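You operate a simulated robot arm through the tools that you are given. There is no shell and no other tool. Be economical: measure what you need, move in short steps, check, and stop when the job is done.

The job below is to be done with a simulated two-armed robot. You get a single attempt, and the scene is never put back.

Task
Stack the small die labelled "bars" from the top of the long plywood bench on top of the small die labelled "dots".

The check looks at the end state, three seconds after you hand in, the way a careful person would. Anything else that was tipped, shoved, dropped, spilled or broken makes it a failure.

Robot
Two 7-joint arms with two-finger parallel grippers on one trunk, on a base that drives. Base frame: it is fixed to the floor where the robot stands at the start and does not move with it; the origin is under the middle of the robot, x ahead of it, y to its left, z up. Units: mm, rad, N and s.
The left shoulder is at the start at [70, 163, 1220], the right one opposite. With the tool pointing down near the work surface each hand reaches from about 380 to 880 mm from the robot's upright axis, wherever it stands, measured 20 degrees to its own side. Payload 3.43 kg a hand.
The TCP of each hand is the grasp point between the finger pads, 34 mm short of the fingertips. In the tool frame z runs along the fingers and y along their closing line. Largest opening 128 mm; finger width 24, thickness 12; the body of the gripper, 48 by 130 mm, starts 96 mm behind the TCP.
Orientation is that of the tool frame in the base frame, as [roll, pitch, yaw] about the fixed x, y, z axes, in that order (R = Rz(yaw) Ry(pitch) Rx(roll)). With the fingers straight down and closing along the base's y, the tool's x points along the base's -x, its y along +y and its z along -z.

Tools
- The arms move only by the tool step_arm. It takes "left_commands", "right_commands" or both (then of equal length, played together; a hand with none holds still); each is a list of rows, each a list of 3 entries, a list of its own where there are three numbers: the gripper command, from -1 (fully open) to 1 (shut), values between in proportion, then the shift along the base's x, y, z in mm, then the turn, a rotation vector about the base's x, y, z in rad. In form: [[grip, [tx, ty, tz], [rx, ry, rz]], ...]. A call has 1 to 20 rows; each row is the pose to reach, as a shift and turn from the pose commanded when the call began. Each row takes 0.2 s and may step no farther than 50 mm and 0.15 rad from the row before; otherwise, or with a gripper value out of range, the whole call is refused. A pose out of reach is approached as far as the arm can. The call stops where the force on the tool passes 40 N (or 10 N more than at its start, if that is more) or the arm is blocked; 0.2 s more then pass. The fingers move at their own pace (about 153 mm/s each) and stop on an object; they squeeze with about 29 N. The grip force told is the motor's: it shows also when the fingers shut on nothing. Time passes only in rows, and 0.2 s behind the last, so rows that repeat a pose let the fingers close. It gives the time, the measured TCP pose, the force on the tool (base axes), the opening and the grip force at its end, in the units of the frame above (readings bear some noise).
- Cameras (640 x 400 px; columns grow to the right, rows downward): "scene" is now at [136, -5.1, 1443.7]; the picture's right is [-0.07, -1.00, 0.00], its down [-0.63, 0.04, -0.77] and it looks along [0.77, -0.05, -0.63] (base axes); focal length 253 px, centre (320, 200). "left" rides on the left gripper at [76, 11, -160] in its tool frame; the picture's right is [-0.15, 0.99, 0.00], its down [-0.88, -0.13, -0.46] and it looks along [-0.45, -0.07, 0.89] (tool axes); focal length 234 px, centre (320, 200). "right" rides on the right gripper at [76, -11, -160] in its tool frame; the picture's right is [0.15, 0.99, 0.00], its down [-0.88, 0.13, -0.46] and it looks along [-0.45, 0.07, 0.89] (tool axes); focal length 234 px, centre (320, 200).
- get_image(camera): a new picture of that camera. The clock stands still meanwhile.
- raise_lower(by): slides the trunk up (or, below 0, down) by that many mm; the arms and the scene camera ride with it, the base frame stays. It gives what a move gives, with no picture.
- drive_base(legs): drives the robot by 1 to 6 legs, each [ahead, left, turn to the left] in mm, mm and rad, along the robot's own axes; the way and the turn of a leg run together, so that a leg with both is an arc; at most 1500 mm and 3.142 rad a leg. The arms and the cameras ride along, it lands a little off, and it stops where it bumps. It gives what a move gives.
- aim_head(pan, tilt): turns the head with the scene camera to pan (to the left, within 1.501 rad either way) and tilt (down, from -0.506 to 1.204), counted from straight ahead of the robot. It gives what a move gives.
- measure_at(camera, pixels): for up to 12 pixels [column, row] of the newest picture of that camera ("zoom" is the newest enlarged one), the place [x, y, z] in the base frame of the surface seen there, good to about 2 mm. The clock stands still meanwhile.
- zoom(camera, box): a new picture of the part [left, top, right, bottom] of that camera's present view, enlarged. The clock stands still meanwhile.
- close_job(): hands the job in; it is judged then, once.

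Go step by step. Measure first, check grasps and placings, and put right what went wrong. The budget is 80 turns and 70 pictures, counting those below and the enlarged ones. Unless the task says otherwise, let go and move clear before handing in, and close with one line.

The tools are called as name(argument=value, ...) on one line, values as JSON. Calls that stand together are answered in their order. step_arm: Moves the arms, as the interface text tells. Its arguments: {"type":"object","properties":{"left_commands":{"type":"array","items":{"type":"array"}},"right_commands":{"type":"array","items":{"type":"array"}}},"required":[]} The other tools are called the same way: raise_lower (by) slides the trunk up or down; drive_base (legs) drives the base; aim_head (pan, tilt) turns the head that bears the scene camera; get_image (camera) takes a picture; measure_at (camera, pixels) gives the place of the surface under pixels of a picture; zoom (camera, box) takes an enlarged picture of a part of a camera's view; close_job () hands the job in.

At the start:

```text
clock: 0.0
left_ee_pos: [563.0, 255.3, 1067.1]
left_orientation: [3.14, 0.001, -3.14]
left_ft_force: [-0.8, -1.1, -0.2]
left_width: 128.1
left_finger_force: 0.1
right_ee_pos: [421.9, -126.6, 1144.6]
right_orientation: [-3.14, 0.001, -3.141]
right_ft_force: [-0.1, -0.1, 0.0]
right_width: 128.3
right_finger_force: 0.1
trunk travel left (down, up): [-700.0, 240.0]
robot x, y, heading: [1.4, -3.3, 0.0]
head pan, tilt: [-0.07, 0.686]
```

scene: 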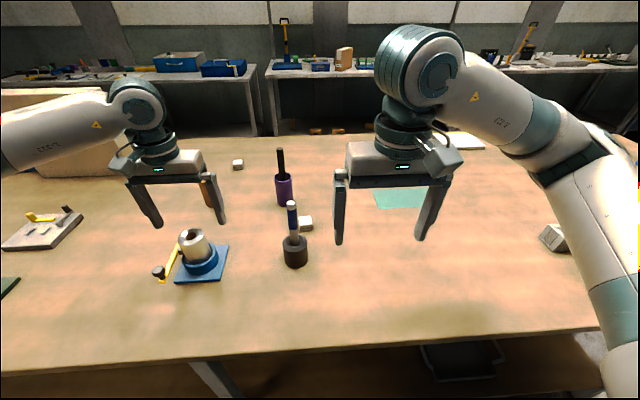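
right: 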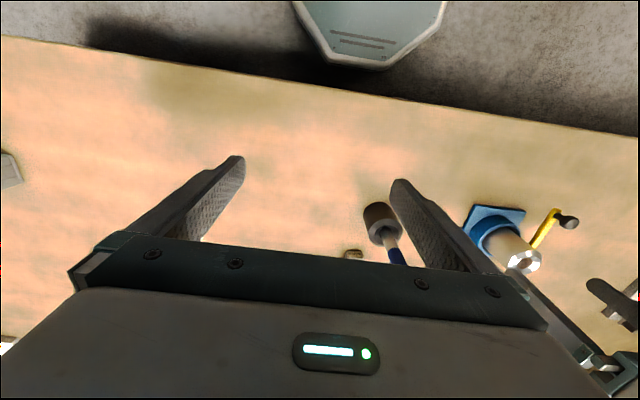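
left: 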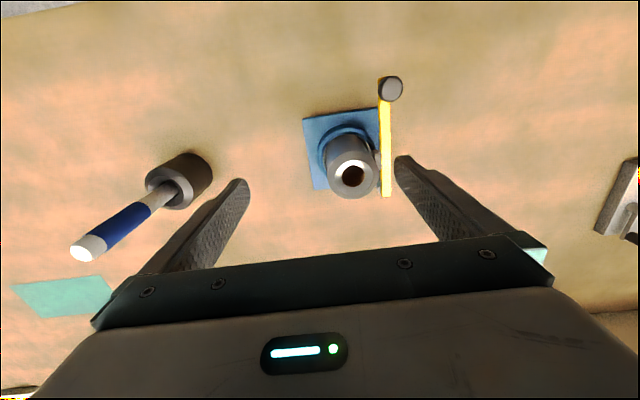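

The scene shows two small light cubes, near (238,164) and (306,223); I'll zoom on each to read the labels.

zoom(camera="scene", box=[260, 180, 350, 270])

measure_at(camera="scene", pixels=[[238, 161], [238, 167], [306, 218], [306, 226], [295, 240], [291, 205], [283, 185], [280, 153], [545, 238], [65, 212]])

zoom(camera="scene", box=[210, 140, 270, 190])

```text
4.44 times, centred on (305, 225) of scene
```

zoom: 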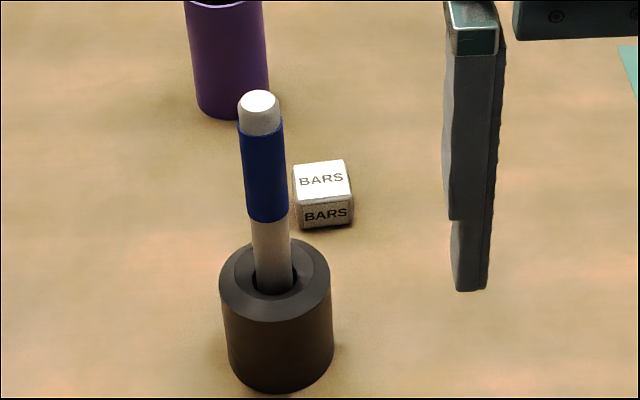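

```text
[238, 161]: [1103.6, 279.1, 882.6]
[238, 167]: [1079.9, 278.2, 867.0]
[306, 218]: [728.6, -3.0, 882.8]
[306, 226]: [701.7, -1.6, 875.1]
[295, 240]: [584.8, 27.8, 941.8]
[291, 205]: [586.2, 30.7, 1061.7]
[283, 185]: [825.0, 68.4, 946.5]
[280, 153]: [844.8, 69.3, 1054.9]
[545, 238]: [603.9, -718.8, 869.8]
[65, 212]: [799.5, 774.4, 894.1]
```

```text
8.00 times, centred on (240, 165) of scene
```

zoom: 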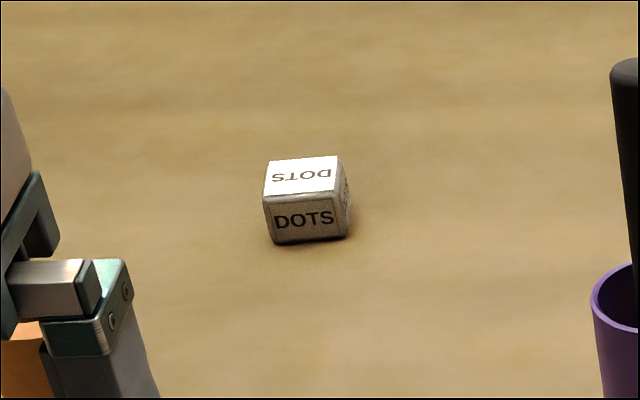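

BARS is the near die, at about (715,-3), and DOTS is the far one, at about (1100,279) and beyond reach from here. I'll measure the DOTS corners in the zoom, and the bench edge.

measure_at(camera="zoom", pixels=[[272, 164], [335, 160], [268, 192], [338, 190], [272, 236], [342, 230], [345, 200], [300, 260]])

measure_at(camera="scene", pixels=[[320, 348], [100, 366], [560, 331], [320, 137], [210, 375], [460, 375], [320, 385], [282, 152], [190, 240], [20, 140]])

zoom(camera="scene", box=[290, 205, 330, 235])

```text
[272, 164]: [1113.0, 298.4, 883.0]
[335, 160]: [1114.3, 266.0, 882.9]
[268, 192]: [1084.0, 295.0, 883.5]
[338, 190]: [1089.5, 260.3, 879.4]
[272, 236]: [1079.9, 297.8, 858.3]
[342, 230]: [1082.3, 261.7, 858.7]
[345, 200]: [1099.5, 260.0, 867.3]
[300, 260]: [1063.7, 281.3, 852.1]
```

```text
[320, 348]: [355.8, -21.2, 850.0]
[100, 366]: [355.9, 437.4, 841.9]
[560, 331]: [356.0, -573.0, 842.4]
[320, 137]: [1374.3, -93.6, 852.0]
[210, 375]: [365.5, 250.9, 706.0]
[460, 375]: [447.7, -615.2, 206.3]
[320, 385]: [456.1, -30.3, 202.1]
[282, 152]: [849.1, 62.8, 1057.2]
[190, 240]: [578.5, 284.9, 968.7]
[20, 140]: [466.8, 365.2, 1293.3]
```

```text
13.33 times, centred on (310, 220) of scene
```

zoom: 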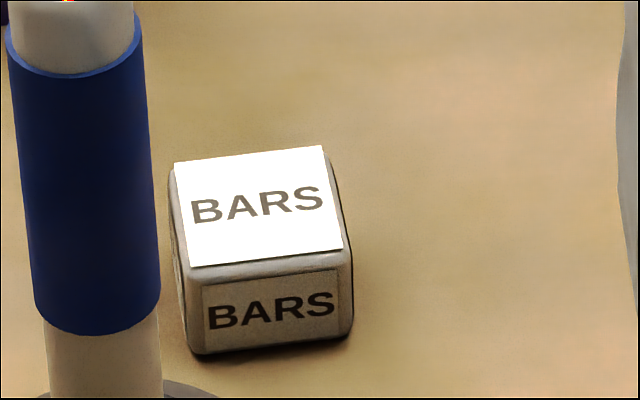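

BARS top is clear in the zoom. The bench runs from x=356 to 1374, so DOTS may be nearer from behind. I'll measure the BARS corners and then look down and around at the space for driving.

measure_at(camera="zoom", pixels=[[180, 168], [318, 150], [192, 260], [338, 244], [200, 345], [345, 325], [345, 230], [260, 205]])

measure_at(camera="scene", pixels=[[330, 75], [450, 75], [100, 80], [310, 132], [600, 130], [259, 120], [235, 130]])

aim_head(pan=0, tilt=1.2)

get_image(camera="scene")

```text
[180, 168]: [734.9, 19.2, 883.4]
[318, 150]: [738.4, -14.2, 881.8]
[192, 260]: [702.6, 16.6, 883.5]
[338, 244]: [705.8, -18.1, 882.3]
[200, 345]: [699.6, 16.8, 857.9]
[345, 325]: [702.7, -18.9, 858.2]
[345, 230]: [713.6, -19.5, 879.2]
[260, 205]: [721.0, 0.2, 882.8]
```

```text
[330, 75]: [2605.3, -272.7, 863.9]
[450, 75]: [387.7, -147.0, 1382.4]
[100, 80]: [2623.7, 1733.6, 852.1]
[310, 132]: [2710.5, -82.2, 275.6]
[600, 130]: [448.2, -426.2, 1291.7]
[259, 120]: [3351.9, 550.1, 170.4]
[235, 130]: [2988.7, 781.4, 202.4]
```

```text
clock: 0.9
left_ee_pos: [563.6, 254.4, 1066.9]
left_orientation: [-3.14, -0.001, -3.141]
left_ft_force: [0.5, -1.1, -0.3]
left_width: 128.2
left_finger_force: 0.1
right_ee_pos: [423.4, -127.7, 1143.8]
right_orientation: [3.141, 0.0, 3.141]
right_ft_force: [0.4, -1.0, 0.1]
right_width: 128.1
right_finger_force: 0.0
trunk travel left (down, up): [-700.0, 240.0]
robot x, y, heading: [-2.4, -0.8, 0.003]
head pan, tilt: [0.0, 1.201]
```

```text
63 pictures are left
```

scene: 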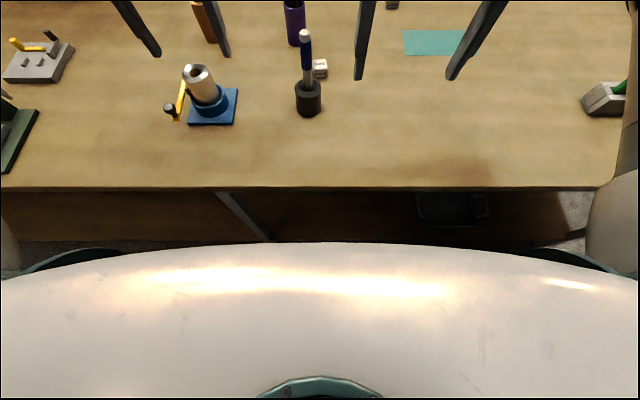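

The body hides the base, and the other benches start at x≈2605, so the aisle behind this one is about 1.2 m wide. I'll measure the bench's right end and look to both sides for a way round.

measure_at(camera="scene", pixels=[[595, 185], [628, 110], [320, 246], [60, 260], [590, 205], [580, 240], [605, 100], [20, 245], [240, 215]])

aim_head(pan=-1.0, tilt=0.5)

get_image(camera="scene")

aim_head(pan=1.0, tilt=0.5)

get_image(camera="scene")

```text
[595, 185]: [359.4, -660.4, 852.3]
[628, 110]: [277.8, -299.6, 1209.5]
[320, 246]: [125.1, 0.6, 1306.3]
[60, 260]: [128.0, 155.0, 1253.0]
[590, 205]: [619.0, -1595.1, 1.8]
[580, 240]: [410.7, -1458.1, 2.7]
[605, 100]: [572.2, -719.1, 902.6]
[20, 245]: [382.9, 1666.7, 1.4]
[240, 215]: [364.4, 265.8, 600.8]
```

```text
clock: 2.2
left_ee_pos: [564.2, 254.4, 1067.9]
left_orientation: [3.14, 0.0, -3.14]
left_ft_force: [-0.3, 0.2, 0.2]
left_width: 128.1
left_finger_force: 0.0
right_ee_pos: [422.9, -126.9, 1143.6]
right_orientation: [-3.141, 0.001, -3.141]
right_ft_force: [0.5, -0.8, 0.0]
right_width: 127.9
right_finger_force: 0.0
trunk travel left (down, up): [-700.0, 240.0]
robot x, y, heading: [0.9, 0.2, 0.002]
head pan, tilt: [-1.0, 0.499]
```

```text
62 pictures are left
```

scene: 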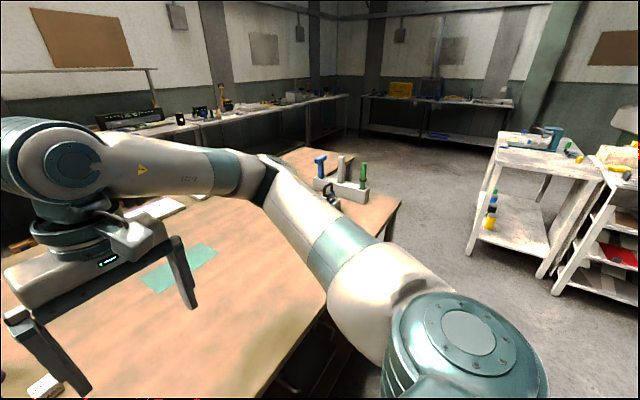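

```text
clock: 4.1
left_ee_pos: [562.8, 254.7, 1066.3]
left_orientation: [-3.141, 0.0, -3.139]
left_ft_force: [0.5, -0.2, -0.1]
left_width: 127.9
left_finger_force: 0.0
right_ee_pos: [422.1, -127.1, 1144.5]
right_orientation: [-3.141, 0.001, 3.139]
right_ft_force: [0.3, 0.8, -0.2]
right_width: 128.1
right_finger_force: 0.1
trunk travel left (down, up): [-700.0, 240.0]
robot x, y, heading: [0.0, 2.9, -0.002]
head pan, tilt: [1.0, 0.499]
```

```text
61 pictures are left
```

scene: 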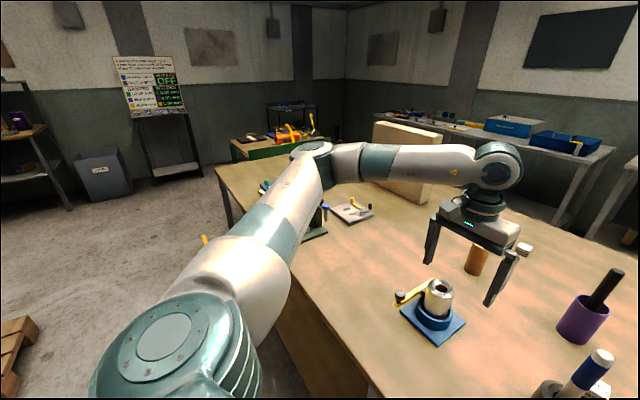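

There is open floor at both ends of the bench. I'll measure those ends, plus the obstacles near the paths.

measure_at(camera="scene", pixels=[[217, 168], [270, 158], [235, 150], [285, 145], [375, 125], [440, 140], [400, 190], [476, 262], [525, 250], [20, 340], [110, 200], [180, 215]])

aim_head(pan=-1.0, tilt=0.5)

get_image(camera="scene")

measure_at(camera="scene", pixels=[[400, 203], [350, 160], [300, 150], [320, 150], [470, 250], [545, 275], [500, 135], [345, 120], [335, 100], [430, 200], [365, 130], [368, 185]])

```text
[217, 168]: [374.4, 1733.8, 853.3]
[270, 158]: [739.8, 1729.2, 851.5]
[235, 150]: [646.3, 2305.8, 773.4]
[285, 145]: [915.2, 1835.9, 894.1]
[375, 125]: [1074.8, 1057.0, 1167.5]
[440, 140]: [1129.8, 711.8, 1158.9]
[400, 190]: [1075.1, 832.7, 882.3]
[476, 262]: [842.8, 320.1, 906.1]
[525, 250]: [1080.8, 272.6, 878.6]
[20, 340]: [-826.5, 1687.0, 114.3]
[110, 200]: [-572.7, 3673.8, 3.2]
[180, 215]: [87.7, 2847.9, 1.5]
```

```text
clock: 6.1
left_ee_pos: [564.1, 253.7, 1067.6]
left_orientation: [3.141, 0.0, -3.14]
left_ft_force: [-0.1, -0.6, -0.2]
left_width: 128.1
left_finger_force: 0.0
right_ee_pos: [422.1, -126.3, 1143.9]
right_orientation: [-3.141, -0.001, -3.14]
right_ft_force: [0.3, -0.2, 0.8]
right_width: 127.8
right_finger_force: 0.0
trunk travel left (down, up): [-700.0, 240.0]
robot x, y, heading: [4.0, -0.5, -0.0]
head pan, tilt: [-1.0, 0.499]
```

```text
60 pictures are left
```

scene: 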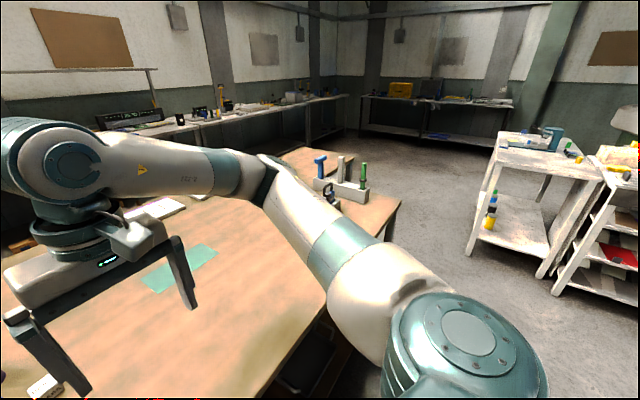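

```text
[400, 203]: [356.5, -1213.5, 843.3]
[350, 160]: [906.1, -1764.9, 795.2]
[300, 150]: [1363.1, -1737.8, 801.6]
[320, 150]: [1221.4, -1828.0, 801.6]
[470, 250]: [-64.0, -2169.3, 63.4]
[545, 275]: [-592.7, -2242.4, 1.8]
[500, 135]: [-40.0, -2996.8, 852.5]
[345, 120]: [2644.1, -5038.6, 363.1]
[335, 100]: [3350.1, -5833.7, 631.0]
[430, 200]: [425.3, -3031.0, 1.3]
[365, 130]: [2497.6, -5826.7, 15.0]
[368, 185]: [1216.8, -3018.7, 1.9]
```

Findings: the right end of the bench has a passable route round, and the left gap is too narrow. I'll pick BARS (centre about (720,1), yaw ≈0.085) with the right hand, closing along x so that the camera mount stays clear of the pestle. First I'll move above it at the current height.

step_arm(right_commands=[[-0.25, [25, 0, 0], [0, 0, 0.138]], [-0.25, [50, 0, 0], [0, 0, 0.276]], [-0.25, [75, 0, 0], [0, 0, 0.414]], [-0.25, [100, 0, 0], [0, 0, 0.552]], [-0.25, [130, 10, 0], [0, 0, 0.69]], [-0.25, [160, 20, 0], [0, 0, 0.828]], [-0.25, [190, 40, 0], [0, 0, 0.966]], [-0.25, [220, 60, 0], [0, 0, 1.104]], [-0.25, [250, 80, 0], [0, 0, 1.242]], [-0.25, [275, 100, 0], [0, 0, 1.38]], [-0.25, [290, 120, 0], [0, 0, 1.518]], [-0.25, [298, 128, 0], [0, 0, 1.656]], [-0.25, [298, 128, 0], [0, 0, 1.656]]])

aim_head(pan=0, tilt=0.8)

get_image(camera="scene")

get_image(camera="right")

```text
clock: 8.9
left_ee_pos: [563.5, 255.7, 1067.1]
left_orientation: [3.141, 0.0, -3.14]
left_ft_force: [-0.1, 0.4, -0.2]
left_width: 127.6
left_finger_force: 0.0
right_ee_pos: [474.2, -16.8, 1157.1]
right_orientation: [-3.129, -0.001, -1.537]
right_ft_force: [-0.2, 0.3, 0.3]
right_width: 79.9
right_finger_force: 0.0
right hand out of reach, approached as far as the arm can: row 8, 9, 10, 11, 12, 13
trunk travel left (down, up): [-700.0, 240.0]
robot x, y, heading: [-0.9, -1.3, 0.003]
head pan, tilt: [-1.0, 0.499]
```

```text
clock: 10.1
left_ee_pos: [562.9, 254.5, 1067.2]
left_orientation: [-3.141, 0.001, -3.139]
left_ft_force: [-0.2, -0.3, 0.7]
left_width: 127.8
left_finger_force: 0.1
right_ee_pos: [475.7, -16.1, 1156.6]
right_orientation: [-3.126, -0.001, -1.539]
right_ft_force: [-0.3, -0.4, 0.5]
right_width: 80.2
right_finger_force: 0.1
trunk travel left (down, up): [-700.0, 240.0]
robot x, y, heading: [1.6, -1.1, -0.003]
head pan, tilt: [0.0, 0.799]
```

```text
59 pictures are left
```

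scene: 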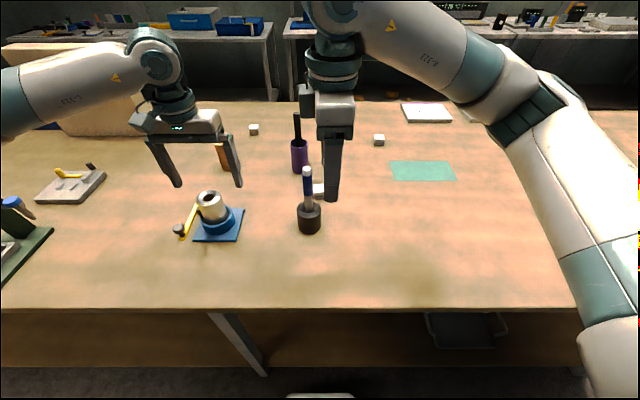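

```text
58 pictures are left
```

right: 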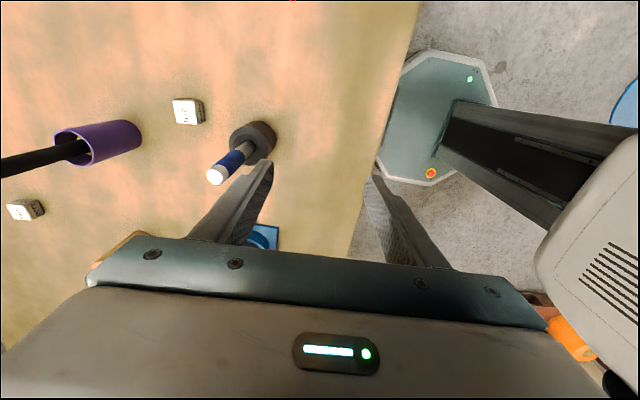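

A third die has appeared at (378,140), previously hidden behind the gripper. The hand also stopped short, at x=474. I'll read the third die and measure the base's front edge in the wrist picture.

zoom(camera="scene", box=[350, 120, 406, 155])

measure_at(camera="right", pixels=[[432, 52], [483, 60], [495, 100], [400, 90], [382, 160], [430, 182], [440, 120], [215, 174], [5, 165], [187, 110]])

measure_at(camera="scene", pixels=[[320, 395], [307, 170], [298, 118], [378, 138], [378, 143]])

```text
11.43 times, centred on (378, 138) of scene
```

zoom: 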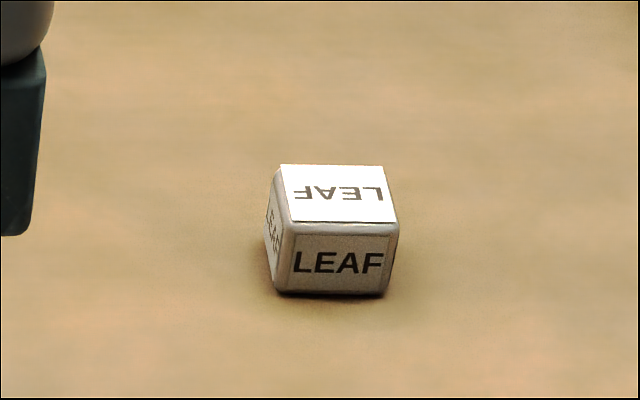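

```text
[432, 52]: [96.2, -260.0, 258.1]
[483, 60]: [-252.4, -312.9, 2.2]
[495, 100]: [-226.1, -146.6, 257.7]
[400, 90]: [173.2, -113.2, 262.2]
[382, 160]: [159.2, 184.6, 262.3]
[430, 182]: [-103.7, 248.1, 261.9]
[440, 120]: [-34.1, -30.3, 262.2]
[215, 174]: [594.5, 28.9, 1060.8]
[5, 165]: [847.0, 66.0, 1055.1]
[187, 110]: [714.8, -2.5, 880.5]
```

```text
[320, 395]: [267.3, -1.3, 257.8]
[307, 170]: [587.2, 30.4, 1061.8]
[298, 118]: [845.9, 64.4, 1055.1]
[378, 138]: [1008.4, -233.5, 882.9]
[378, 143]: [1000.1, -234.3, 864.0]
```

The third die reads LEAF, so it's a distractor. The base radius is about 280. I'll retry reaching over BARS from here with the hand a bit lower and out to the right, to see whether this yaw can get there.

step_arm(right_commands=[[-0.25, [0, -30, -20], [0, 0, 0]], [-0.25, [0, -50, -40], [0, 0, 0]], [-0.25, [40, -60, -40], [0, 0, 0]], [-0.25, [80, -60, -40], [0, 0, 0]], [-0.25, [120, -60, -40], [0, 0, 0]], [-0.25, [120, -60, -40], [0, 0, 0]]])

```text
clock: 11.5
left_ee_pos: [563.3, 254.4, 1067.9]
left_orientation: [3.139, -0.001, -3.14]
left_ft_force: [-0.4, 0.3, 0.4]
left_width: 127.8
left_finger_force: 0.2
right_ee_pos: [467.2, -56.0, 1116.7]
right_orientation: [-3.125, -0.002, -1.54]
right_ft_force: [-0.4, -0.3, 0.2]
right_width: 79.8
right_finger_force: 0.0
right hand out of reach, approached as far as the arm can: row 1, 2, 3, 4, 5, 6
trunk travel left (down, up): [-700.0, 240.0]
robot x, y, heading: [-0.7, 2.1, 0.0]
head pan, tilt: [0.0, 0.799]
```

This yaw sits at a joint limit. I'll turn the hand back the other way to the starting yaw, and slide forward on the right side of the pestle.

step_arm(right_commands=[[-0.25, [0, -10, 5], [0, 0, -0.14]], [-0.25, [0, -20, 10], [0, 0, -0.28]], [-0.25, [0, -30, 20], [0, 0, -0.42]], [-0.25, [0, -40, 25], [0, 0, -0.56]], [-0.25, [0, -50, 25], [0, 0, -0.7]], [-0.25, [0, -60, 25], [0, 0, -0.84]], [-0.25, [0, -60, 25], [0, 0, -0.98]], [-0.25, [30, -60, 25], [0, 0, -1.12]], [-0.25, [60, -60, 25], [0, 0, -1.26]], [-0.25, [100, -60, 25], [0, 0, -1.4]], [-0.25, [140, -60, 25], [0, 0, -1.52]], [-0.25, [180, -60, 25], [0, 0, -1.52]], [-0.25, [220, -60, 25], [0, 0, -1.52]], [-0.25, [250, -60, 25], [0, 0, -1.52]], [-0.25, [250, -60, 25], [0, 0, -1.52]]])

```text
clock: 14.7
left_ee_pos: [563.0, 254.2, 1066.4]
left_orientation: [-3.141, -0.001, -3.141]
left_ft_force: [-0.2, -0.5, 0.2]
left_width: 128.0
left_finger_force: 0.2
right_ee_pos: [719.0, -116.2, 1145.7]
right_orientation: [-3.129, -0.001, -3.058]
right_ft_force: [0.4, -0.3, 0.0]
right_width: 80.1
right_finger_force: 0.2
trunk travel left (down, up): [-700.0, 240.0]
robot x, y, heading: [1.2, -0.4, 0.0]
head pan, tilt: [0.0, 0.799]
```

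It reached (719,-116) at yaw -3.058, which already matches the die. I'll try turning a quarter the other way, to put the camera mount on the +y side, away from both tall objects.

step_arm(right_commands=[[-0.25, [0, 0, 0], [0, 0, -0.143]], [-0.25, [0, 0, 0], [0, 0, -0.286]], [-0.25, [0, 0, 0], [0, 0, -0.428]], [-0.25, [0, 0, 0], [0, 0, -0.571]], [-0.25, [0, 0, 0], [0, 0, -0.714]], [-0.25, [0, 0, 0], [0, 0, -0.857]], [-0.25, [0, 0, 0], [0, 0, -1.0]], [-0.25, [0, 0, 0], [0, 0, -1.142]], [-0.25, [0, 0, 0], [0, 0, -1.285]], [-0.25, [0, 0, 0], [0, 0, -1.428]], [-0.25, [0, 0, 0], [0, 0, -1.571]], [-0.25, [0, 0, 0], [0, 0, -1.571]]])

get_image(camera="scene")

get_image(camera="right")

```text
clock: 17.3
left_ee_pos: [563.2, 254.6, 1066.8]
left_orientation: [-3.14, -0.001, -3.139]
left_ft_force: [1.1, -0.2, 0.3]
left_width: 127.9
left_finger_force: 0.1
right_ee_pos: [718.6, -115.3, 1143.4]
right_orientation: [-3.126, -0.002, 1.651]
right_ft_force: [-0.1, -0.1, -1.0]
right_width: 80.0
right_finger_force: 0.1
trunk travel left (down, up): [-700.0, 240.0]
robot x, y, heading: [-0.6, -0.7, -0.001]
head pan, tilt: [0.0, 0.799]
```

```text
56 pictures are left
```

scene: 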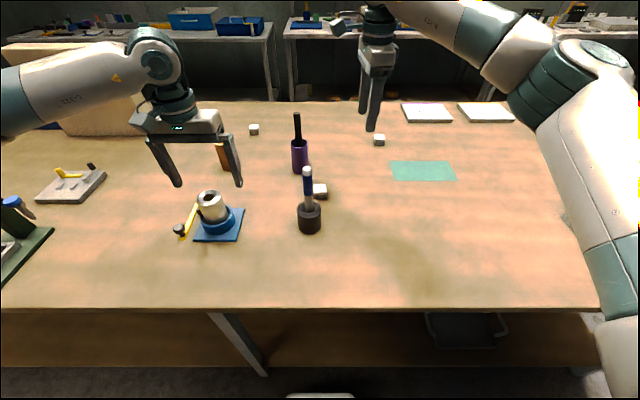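

```text
55 pictures are left
```

right: 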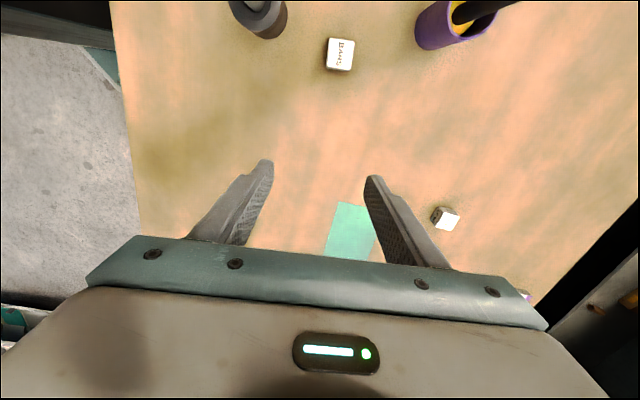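

The quarter turn worked (yaw 1.651). Now I'll level the small roll error, move over BARS and come part way down, then check.

step_arm(right_commands=[[-0.25, [1.5, 40, 0], [0.001, -0.0157, 0]], [-0.25, [1.5, 80, 0], [0.001, -0.0157, 0]], [-0.25, [1.5, 116.5, 0], [0.001, -0.0157, 0]], [-0.25, [1.5, 116.5, -40], [0.001, -0.0157, 0]], [-0.25, [1.5, 116.5, -80], [0.001, -0.0157, 0]], [-0.25, [1.5, 116.5, -120], [0.001, -0.0157, 0]], [-0.25, [1.5, 116.5, -160], [0.001, -0.0157, 0]], [-0.25, [1.5, 116.5, -180], [0.001, -0.0157, 0]], [-0.25, [1.5, 116.5, -180], [0.001, -0.0157, 0]]])

get_image(camera="right")

get_image(camera="scene")

```text
clock: 19.3
left_ee_pos: [563.3, 254.6, 1068.5]
left_orientation: [3.141, 0.0, -3.139]
left_ft_force: [-0.2, 0.0, -0.2]
left_width: 128.1
left_finger_force: 0.0
right_ee_pos: [720.1, -0.0, 965.1]
right_orientation: [-3.141, -0.001, 1.654]
right_ft_force: [-0.1, 0.6, -0.3]
right_width: 80.1
right_finger_force: 0.0
trunk travel left (down, up): [-700.0, 240.0]
robot x, y, heading: [0.8, 0.9, -0.003]
head pan, tilt: [0.0, 0.799]
```

```text
54 pictures are left
```

right: 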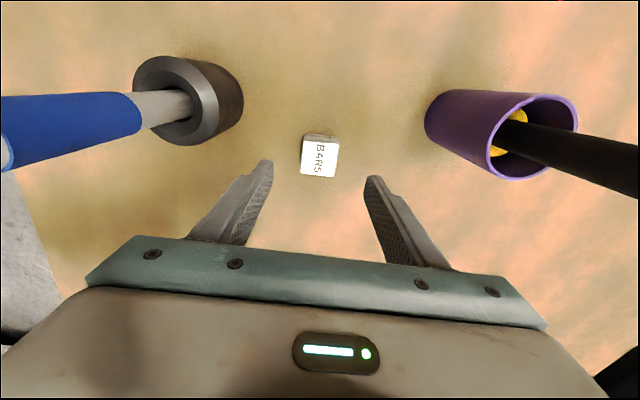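

```text
53 pictures are left
```

scene: 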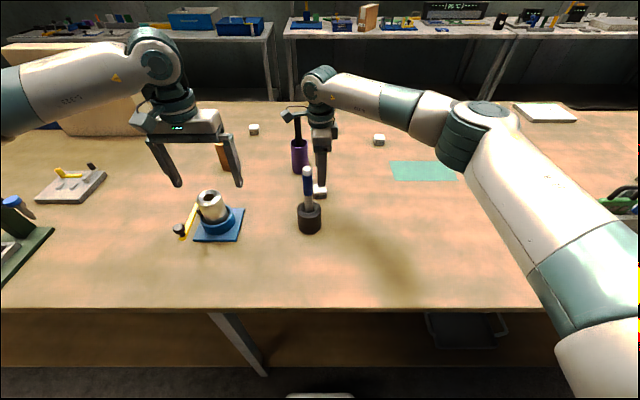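

The hand is centred over BARS and clear on both sides. I'll go down to TCP z≈888 and close.

step_arm(right_commands=[[-0.25, [0.3, 1, -35], [0, 0, 0]], [-0.25, [0.3, 1, -65], [0, 0, 0]], [-0.25, [0.3, 1, -77], [0, 0, 0]], [-0.25, [0.3, 1, -77], [0, 0, 0]], [0.2, [0.3, 1, -77], [0, 0, 0]], [0.6, [0.3, 1, -77], [0, 0, 0]], [1, [0.3, 1, -77], [0, 0, 0]], [1, [0.3, 1, -77], [0, 0, 0]]])

get_image(camera="right")

```text
clock: 21.1
left_ee_pos: [564.0, 254.6, 1067.7]
left_orientation: [-3.142, -0.001, -3.141]
left_ft_force: [0.6, -0.6, 0.0]
left_width: 128.1
left_finger_force: 0.0
right_ee_pos: [722.1, 1.8, 886.2]
right_orientation: [3.141, 0.001, 1.656]
right_ft_force: [-0.1, 0.4, 0.3]
right_width: 39.3
right_finger_force: 29.1
trunk travel left (down, up): [-700.0, 240.0]
robot x, y, heading: [-2.5, 2.9, -0.002]
head pan, tilt: [0.0, 0.799]
```

```text
52 pictures are left
```

right: 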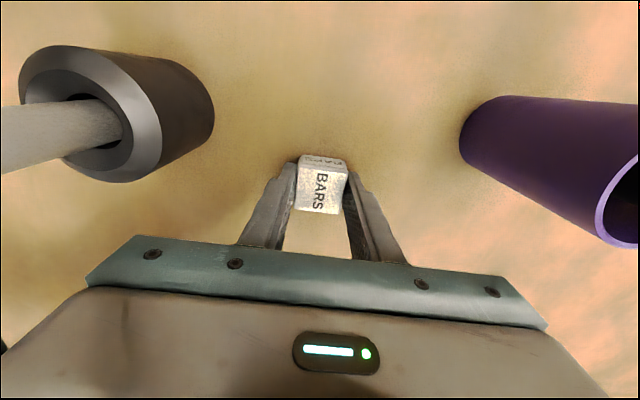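

BARS is gripped (39 mm, 29 N). I'll lift straight up and check the grip.

step_arm(right_commands=[[1, [0, 0, 20], [0, 0, 0]], [1, [0, 0, 60], [0, 0, 0]], [1, [0, 0, 100], [0, 0, 0]], [1, [0, 0, 140], [0, 0, 0]], [1, [0, 0, 180], [0, 0, 0]], [1, [0, 0, 220], [0, 0, 0]], [1, [0, 0, 260], [0, 0, 0]], [1, [0, -40, 260], [0, 0, 0]], [1, [0, -80, 260], [0, 0, 0]], [1, [0, -120, 260], [0, 0, 0]], [1, [-40, -150, 260], [0, 0, 0]], [1, [-80, -180, 260], [0, 0, 0]], [1, [-120, -180, 260], [0, 0, 0]], [1, [-120, -180, 260], [0, 0, 0]]])

raise_lower(by=150)

get_image(camera="right")

aim_head(pan=-1.5, tilt=0.5)

get_image(camera="scene")

```text
clock: 24.1
left_ee_pos: [563.8, 255.0, 1068.1]
left_orientation: [3.141, -0.001, -3.14]
left_ft_force: [0.6, -0.7, -0.1]
left_width: 128.1
left_finger_force: 0.1
right_ee_pos: [599.6, -178.3, 1144.5]
right_orientation: [-3.141, -0.003, 1.655]
right_ft_force: [-0.2, 0.1, -1.1]
right_width: 39.2
right_finger_force: 28.9
trunk travel left (down, up): [-700.0, 240.0]
robot x, y, heading: [-2.2, -0.0, 0.003]
head pan, tilt: [0.0, 0.799]
```

```text
clock: 25.9
left_ee_pos: [562.7, 255.4, 1217.4]
left_orientation: [-3.141, -0.001, -3.14]
left_ft_force: [-0.2, 0.4, -0.1]
left_width: 128.1
left_finger_force: 0.0
right_ee_pos: [600.1, -178.8, 1295.6]
right_orientation: [3.142, -0.002, 1.654]
right_ft_force: [0.7, 0.7, -1.3]
right_width: 39.5
right_finger_force: 29.3
trunk travel left (down, up): [-850.0, 90.0]
robot x, y, heading: [2.4, 0.8, 0.0]
head pan, tilt: [0.0, 0.799]
```

```text
51 pictures are left
```

right: 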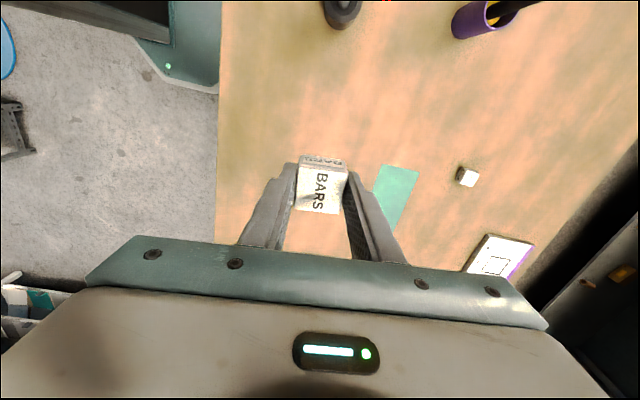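

```text
clock: 27.5
left_ee_pos: [563.2, 255.7, 1217.9]
left_orientation: [3.141, 0.0, -3.141]
left_ft_force: [-0.4, -0.5, 0.2]
left_width: 127.9
left_finger_force: 0.0
right_ee_pos: [599.1, -178.5, 1294.9]
right_orientation: [3.141, -0.003, 1.654]
right_ft_force: [-1.3, -0.5, -1.4]
right_width: 39.4
right_finger_force: 29.5
trunk travel left (down, up): [-850.0, 90.0]
robot x, y, heading: [5.6, 1.3, -0.0]
head pan, tilt: [-1.499, 0.499]
```

```text
50 pictures are left
```

scene: 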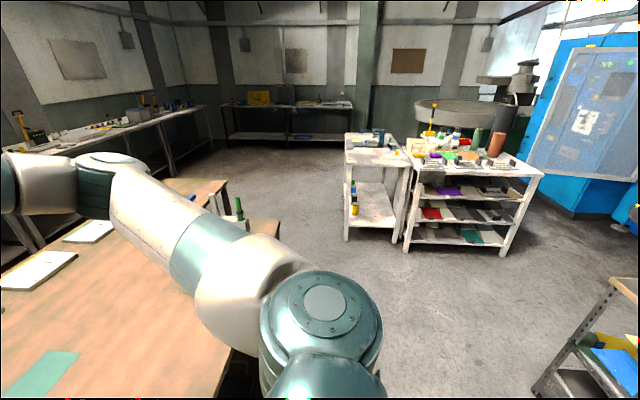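

The die is held and the trunk is up. I'll measure the obstacles for the route round the right end.

measure_at(camera="scene", pixels=[[346, 240], [402, 245], [408, 250], [505, 255], [345, 150], [543, 172], [570, 370], [615, 283], [226, 182], [279, 222], [195, 180], [238, 200]])

measure_at(camera="right", pixels=[[20, 120], [20, 290], [540, 280], [525, 260]])

```text
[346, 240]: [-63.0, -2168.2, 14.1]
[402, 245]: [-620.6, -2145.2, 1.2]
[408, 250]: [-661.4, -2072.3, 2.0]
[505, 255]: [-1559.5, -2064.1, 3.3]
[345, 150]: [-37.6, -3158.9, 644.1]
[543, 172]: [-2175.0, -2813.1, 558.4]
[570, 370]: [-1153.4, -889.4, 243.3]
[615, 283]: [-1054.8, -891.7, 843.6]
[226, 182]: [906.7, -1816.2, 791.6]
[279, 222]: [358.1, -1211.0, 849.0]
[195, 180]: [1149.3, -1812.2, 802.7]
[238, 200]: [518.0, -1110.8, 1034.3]
```

```text
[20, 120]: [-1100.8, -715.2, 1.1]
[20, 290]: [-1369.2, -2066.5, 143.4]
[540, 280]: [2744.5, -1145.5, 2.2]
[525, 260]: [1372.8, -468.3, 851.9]
```

The clearances allow this route: back 50, turn right, then drive along the bench front at x≈-50 to y≈-1300.

drive_base(legs=[[-50, 0, 0], [0, 0, -1.571], [1300, 0, 0]])

```text
clock: 38.4
left_ee_pos: [141.0, -1873.5, 1217.7]
left_orientation: [-3.141, 0.001, 1.532]
left_ft_force: [0.1, 0.9, -0.1]
left_width: 127.9
left_finger_force: 0.1
right_ee_pos: [-294.8, -1892.6, 1295.1]
right_orientation: [3.14, -0.001, 0.045]
right_ft_force: [0.1, 0.1, -1.3]
right_width: 39.5
right_finger_force: 29.0
trunk travel left (down, up): [-850.0, 90.0]
robot x, y, heading: [-90.2, -1303.5, -1.61]
head pan, tilt: [-1.499, 0.499]
```

The base is at (-90,-1303), heading -1.61. Next it goes diagonally through the gap to about (500,-2250), then turns to heading 0.

drive_base(legs=[[0, 0, 0.596], [1116, 0, 0], [0, 0, 1.014]])

aim_head(pan=0.3, tilt=0.5)

get_image(camera="scene")

```text
clock: 48.2
left_ee_pos: [1048.5, -1991.8, 1217.9]
left_orientation: [3.141, -0.001, 3.12]
left_ft_force: [1.1, 0.4, 1.2]
left_width: 128.0
left_finger_force: 0.0
right_ee_pos: [1074.6, -2426.9, 1295.6]
right_orientation: [3.14, -0.001, 1.629]
right_ft_force: [0.3, -0.2, -0.4]
right_width: 39.3
right_finger_force: 29.3
trunk travel left (down, up): [-850.0, 90.0]
robot x, y, heading: [484.3, -2232.7, -0.025]
head pan, tilt: [-1.499, 0.499]
```

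```text
clock: 50.0
left_ee_pos: [1047.6, -1992.2, 1217.6]
left_orientation: [-3.141, -0.001, 3.118]
left_ft_force: [1.2, -0.9, 0.0]
left_width: 128.0
left_finger_force: 0.1
right_ee_pos: [1075.4, -2425.5, 1295.4]
right_orientation: [-3.141, -0.001, 1.629]
right_ft_force: [-0.2, 0.3, -2.0]
right_width: 39.5
right_finger_force: 29.1
trunk travel left (down, up): [-850.0, 90.0]
robot x, y, heading: [477.5, -2229.8, -0.025]
head pan, tilt: [0.3, 0.499]
```

```text
49 pictures are left
```

scene: 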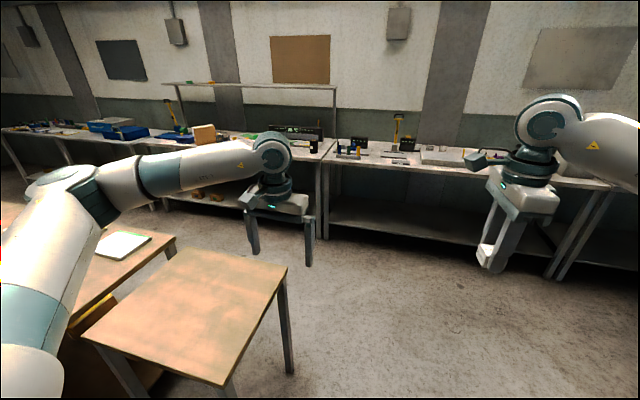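

The path ahead is open between the small table and the far benches. I'll measure both.

measure_at(camera="scene", pixels=[[284, 267], [228, 383], [180, 248], [160, 240], [330, 240], [450, 258], [560, 275], [290, 370], [85, 335], [300, 170]])

```text
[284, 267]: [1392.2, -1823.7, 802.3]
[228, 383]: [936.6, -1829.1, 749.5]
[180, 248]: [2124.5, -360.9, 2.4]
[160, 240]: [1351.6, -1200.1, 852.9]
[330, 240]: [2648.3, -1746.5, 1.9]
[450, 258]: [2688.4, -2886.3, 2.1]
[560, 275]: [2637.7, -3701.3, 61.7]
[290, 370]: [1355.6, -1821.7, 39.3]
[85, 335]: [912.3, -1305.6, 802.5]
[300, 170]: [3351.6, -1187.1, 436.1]
```

The route along y≈-2230 to x≈1950 is clear, and then I'll turn left to face +y.

drive_base(legs=[[0, 0, 0.02], [1470, -20, 0], [0, 0, 1.571]])

aim_head(pan=0, tilt=0.5)

get_image(camera="scene")

```text
clock: 61.4
left_ee_pos: [1663.9, -1699.8, 1217.5]
left_orientation: [-3.142, 0.0, -1.551]
left_ft_force: [0.3, -0.9, 0.0]
left_width: 127.7
left_finger_force: 0.0
right_ee_pos: [2096.4, -1655.8, 1294.4]
right_orientation: [-3.142, -0.002, -3.04]
right_ft_force: [-0.3, 0.2, -1.6]
right_width: 39.6
right_finger_force: 29.2
trunk travel left (down, up): [-850.0, 90.0]
robot x, y, heading: [1928.9, -2257.2, 1.587]
head pan, tilt: [0.3, 0.499]
```

```text
clock: 62.2
left_ee_pos: [1664.0, -1700.8, 1218.0]
left_orientation: [3.141, 0.001, -1.549]
left_ft_force: [-0.6, 0.1, -0.5]
left_width: 128.2
left_finger_force: 0.1
right_ee_pos: [2096.4, -1655.2, 1295.7]
right_orientation: [-3.141, -0.001, -3.042]
right_ft_force: [0.4, 0.1, -1.4]
right_width: 39.3
right_finger_force: 28.3
trunk travel left (down, up): [-850.0, 90.0]
robot x, y, heading: [1928.1, -2262.9, 1.588]
head pan, tilt: [0.0, 0.499]
```

```text
48 pictures are left
```

scene: 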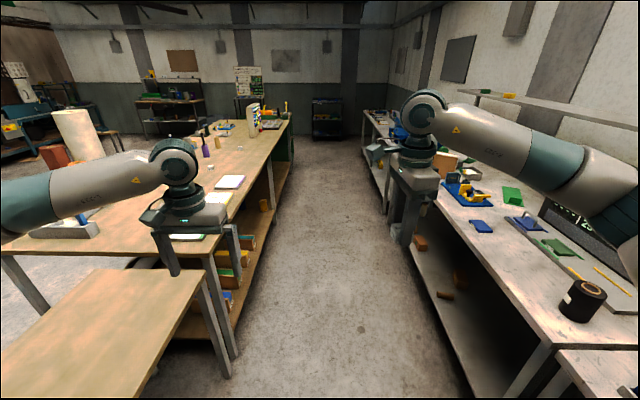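

The aisle is clear. I'll drive along it to y≈60.

drive_base(legs=[[0, 0, -0.017], [1160, 0, 0], [1160, 0, 0]])

```text
clock: 74.0
left_ee_pos: [1729.6, 632.3, 1216.9]
left_orientation: [3.141, 0.0, -1.601]
left_ft_force: [0.4, 0.0, -0.3]
left_width: 127.8
left_finger_force: 0.2
right_ee_pos: [2164.5, 654.2, 1295.8]
right_orientation: [3.139, -0.002, -3.089]
right_ft_force: [0.5, -0.1, -0.6]
right_width: 39.3
right_finger_force: 29.0
trunk travel left (down, up): [-850.0, 90.0]
robot x, y, heading: [1965.0, 60.7, 1.539]
head pan, tilt: [0.0, 0.499]
```

The base is at (1965,61). I'll turn to face the bench, heading π, and look.

drive_base(legs=[[0, 0, 1.603]])

aim_head(pan=0, tilt=0.8)

get_image(camera="scene")

```text
clock: 78.3
left_ee_pos: [1402.9, -190.3, 1217.2]
left_orientation: [-3.141, -0.001, -0.002]
left_ft_force: [0.0, 0.0, 0.2]
left_width: 128.0
left_finger_force: 0.1
right_ee_pos: [1366.9, 242.0, 1294.2]
right_orientation: [3.141, -0.002, -1.491]
right_ft_force: [0.0, -0.3, -1.4]
right_width: 39.3
right_finger_force: 29.4
trunk travel left (down, up): [-850.0, 90.0]
robot x, y, heading: [1967.1, 59.4, 3.138]
head pan, tilt: [0.0, 0.499]
```

```text
clock: 79.1
left_ee_pos: [1402.0, -191.8, 1216.8]
left_orientation: [-3.141, -0.001, -0.001]
left_ft_force: [-1.0, 0.0, -0.7]
left_width: 128.1
left_finger_force: 0.1
right_ee_pos: [1367.7, 240.8, 1296.0]
right_orientation: [-3.141, -0.002, -1.489]
right_ft_force: [0.2, -0.5, -1.2]
right_width: 39.2
right_finger_force: 29.6
trunk travel left (down, up): [-850.0, 90.0]
robot x, y, heading: [1965.7, 60.6, 3.139]
head pan, tilt: [0.0, 0.799]
```

```text
47 pictures are left
```

scene: 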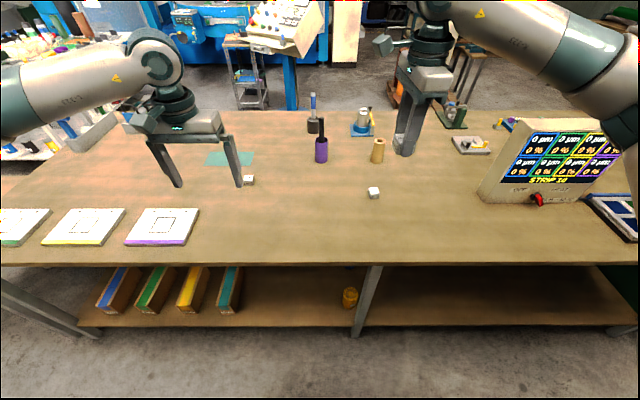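

DOTS is at (374,193), and the display box is off to the right. I'll measure those and the lower shelf edge before driving in.

measure_at(camera="scene", pixels=[[374, 190], [374, 197], [485, 198], [528, 125], [500, 325], [350, 260], [228, 313], [365, 330], [376, 145], [322, 125]])

drive_base(legs=[[215, 0, 0]])

get_image(camera="scene")

```text
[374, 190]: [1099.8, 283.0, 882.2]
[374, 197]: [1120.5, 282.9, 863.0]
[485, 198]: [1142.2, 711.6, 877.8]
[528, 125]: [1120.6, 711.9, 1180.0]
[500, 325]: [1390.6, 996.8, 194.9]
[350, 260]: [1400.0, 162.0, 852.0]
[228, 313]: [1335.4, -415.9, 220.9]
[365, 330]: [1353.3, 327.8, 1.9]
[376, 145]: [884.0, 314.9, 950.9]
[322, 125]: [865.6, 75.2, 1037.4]
```

```text
clock: 80.7
left_ee_pos: [1191.9, -191.3, 1219.0]
left_orientation: [-3.141, 0.001, -0.003]
left_ft_force: [0.1, 1.1, -0.2]
left_width: 128.1
left_finger_force: 0.0
right_ee_pos: [1156.7, 243.6, 1297.1]
right_orientation: [3.138, 0.0, -1.491]
right_ft_force: [1.5, 0.8, -1.6]
right_width: 39.8
right_finger_force: 28.8
trunk travel left (down, up): [-850.0, 90.0]
robot x, y, heading: [1750.9, 62.4, 3.139]
head pan, tilt: [0.0, 0.799]
```

```text
46 pictures are left
```

scene: 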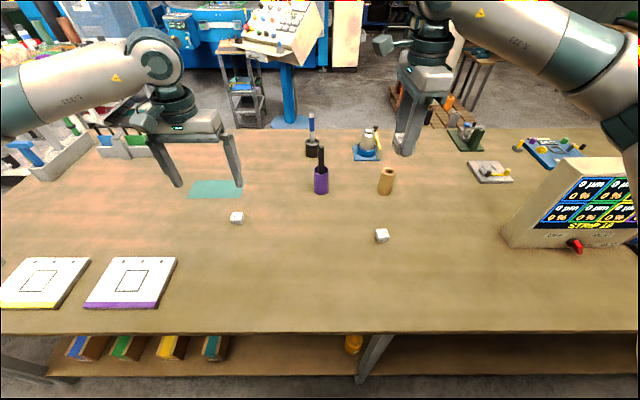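

The base is in place at (1751,62), with DOTS at (381,236). I'll lower the trunk by the 150 I raised it and measure DOTS precisely.

raise_lower(by=-150)

zoom(camera="scene", box=[350, 190, 430, 240])

get_image(camera="right")

```text
clock: 82.5
left_ee_pos: [1188.6, -189.5, 1067.7]
left_orientation: [3.142, 0.0, -0.005]
left_ft_force: [0.0, 0.2, 0.3]
left_width: 127.9
left_finger_force: 0.1
right_ee_pos: [1155.5, 242.6, 1144.9]
right_orientation: [3.141, -0.001, -1.494]
right_ft_force: [0.7, 0.5, -1.2]
right_width: 39.5
right_finger_force: 29.1
trunk travel left (down, up): [-700.0, 240.0]
robot x, y, heading: [1754.9, 64.9, 3.143]
head pan, tilt: [0.0, 0.799]
```

```text
8.00 times, centred on (390, 215) of scene
```

zoom: 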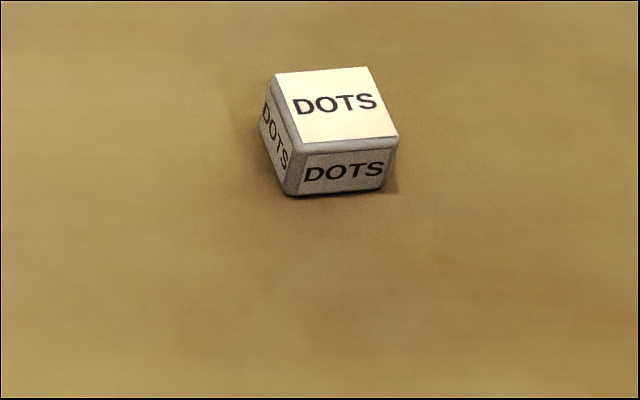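

```text
44 pictures are left
```

right: 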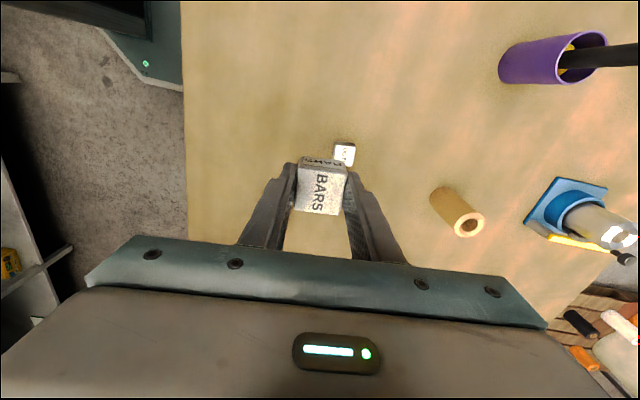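

I'll measure the DOTS top corners, and the BARS top in the hand for calibration against the reported TCP.

measure_at(camera="zoom", pixels=[[278, 76], [366, 70], [304, 140], [392, 133], [334, 104], [322, 74], [348, 137], [290, 107], [380, 102]])

measure_at(camera="right", pixels=[[303, 166], [342, 171], [300, 208], [338, 211], [320, 190], [344, 150]])

```text
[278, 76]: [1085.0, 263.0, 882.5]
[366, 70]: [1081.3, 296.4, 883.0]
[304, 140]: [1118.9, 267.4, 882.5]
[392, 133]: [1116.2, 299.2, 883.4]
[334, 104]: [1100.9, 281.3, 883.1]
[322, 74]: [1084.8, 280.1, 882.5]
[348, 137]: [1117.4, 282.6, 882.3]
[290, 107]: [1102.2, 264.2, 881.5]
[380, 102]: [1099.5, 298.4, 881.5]
```

```text
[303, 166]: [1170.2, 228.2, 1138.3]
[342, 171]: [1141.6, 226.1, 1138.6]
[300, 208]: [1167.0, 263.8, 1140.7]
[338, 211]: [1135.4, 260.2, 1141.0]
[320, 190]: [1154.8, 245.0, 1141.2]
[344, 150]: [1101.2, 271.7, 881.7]
```

DOTS centre is (1100.4, 281.5, top 883). BARS in hand is centred at (1153.6, 244.6), with its bottom about 36 below the TCP. I'll shift over DOTS and come down to TCP z≈950.

step_arm(right_commands=[[1, [-27, 18, 0], [0, 0, 0.02]], [1, [-53, 37, 0], [0, 0, 0.02]], [1, [-53, 37, -40], [0, 0, 0.02]], [1, [-53, 37, -80], [0, 0, 0.02]], [1, [-53, 37, -120], [0, 0, 0.02]], [1, [-53, 37, -160], [0, 0, 0.02]], [1, [-53, 37, -190], [0, 0, 0.02]], [1, [-53, 37, -195], [0, 0, 0.02]], [1, [-53, 37, -195], [0, 0, 0.02]]])

get_image(camera="right")

zoom(camera="scene", box=[350, 170, 430, 240])

get_image(camera="left")

```text
clock: 84.5
left_ee_pos: [1188.4, -190.4, 1067.3]
left_orientation: [3.141, 0.0, -0.005]
left_ft_force: [0.2, -0.1, 0.3]
left_width: 127.9
left_finger_force: 0.1
right_ee_pos: [1101.4, 278.7, 948.2]
right_orientation: [3.142, -0.002, -1.472]
right_ft_force: [0.4, 0.3, -1.1]
right_width: 39.2
right_finger_force: 29.1
trunk travel left (down, up): [-700.0, 240.0]
robot x, y, heading: [1752.1, 65.3, 3.138]
head pan, tilt: [0.0, 0.799]
```

```text
43 pictures are left
```

right: 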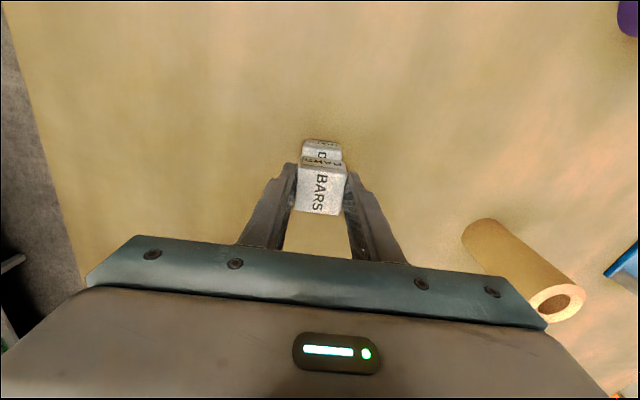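

```text
5.71 times, centred on (390, 205) of scene
```

zoom: 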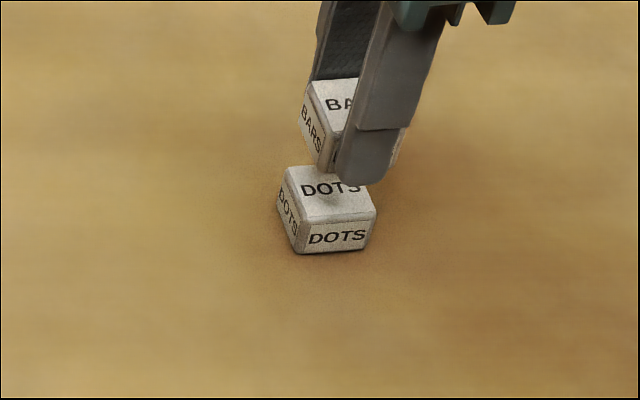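

```text
41 pictures are left
```

left: 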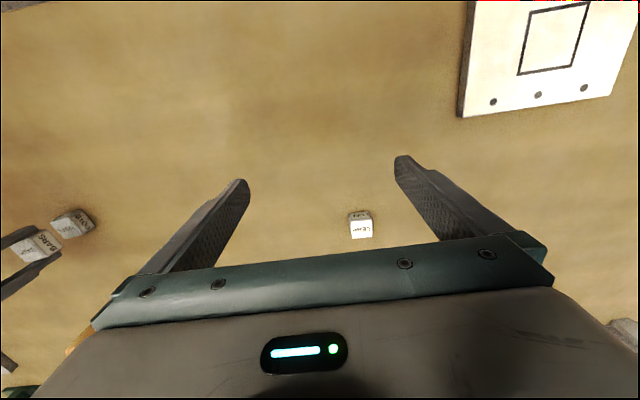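

BARS hangs just above DOTS. I'll measure the top corners of both to trim the alignment.

measure_at(camera="right", pixels=[[303, 168], [343, 172], [300, 208], [338, 211], [307, 146], [337, 149], [320, 190]])

measure_at(camera="zoom", pixels=[[303, 217], [372, 211], [288, 172], [316, 88], [290, 205], [306, 130]])

```text
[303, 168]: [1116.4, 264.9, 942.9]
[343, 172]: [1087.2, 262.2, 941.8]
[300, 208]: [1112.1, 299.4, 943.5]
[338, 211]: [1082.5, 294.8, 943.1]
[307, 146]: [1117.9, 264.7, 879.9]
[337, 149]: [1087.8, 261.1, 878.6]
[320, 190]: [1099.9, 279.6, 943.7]
```

```text
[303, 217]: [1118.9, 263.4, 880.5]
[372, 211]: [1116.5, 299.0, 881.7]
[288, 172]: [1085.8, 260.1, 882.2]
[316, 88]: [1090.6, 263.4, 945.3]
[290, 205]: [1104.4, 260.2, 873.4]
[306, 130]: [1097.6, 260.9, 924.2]
```

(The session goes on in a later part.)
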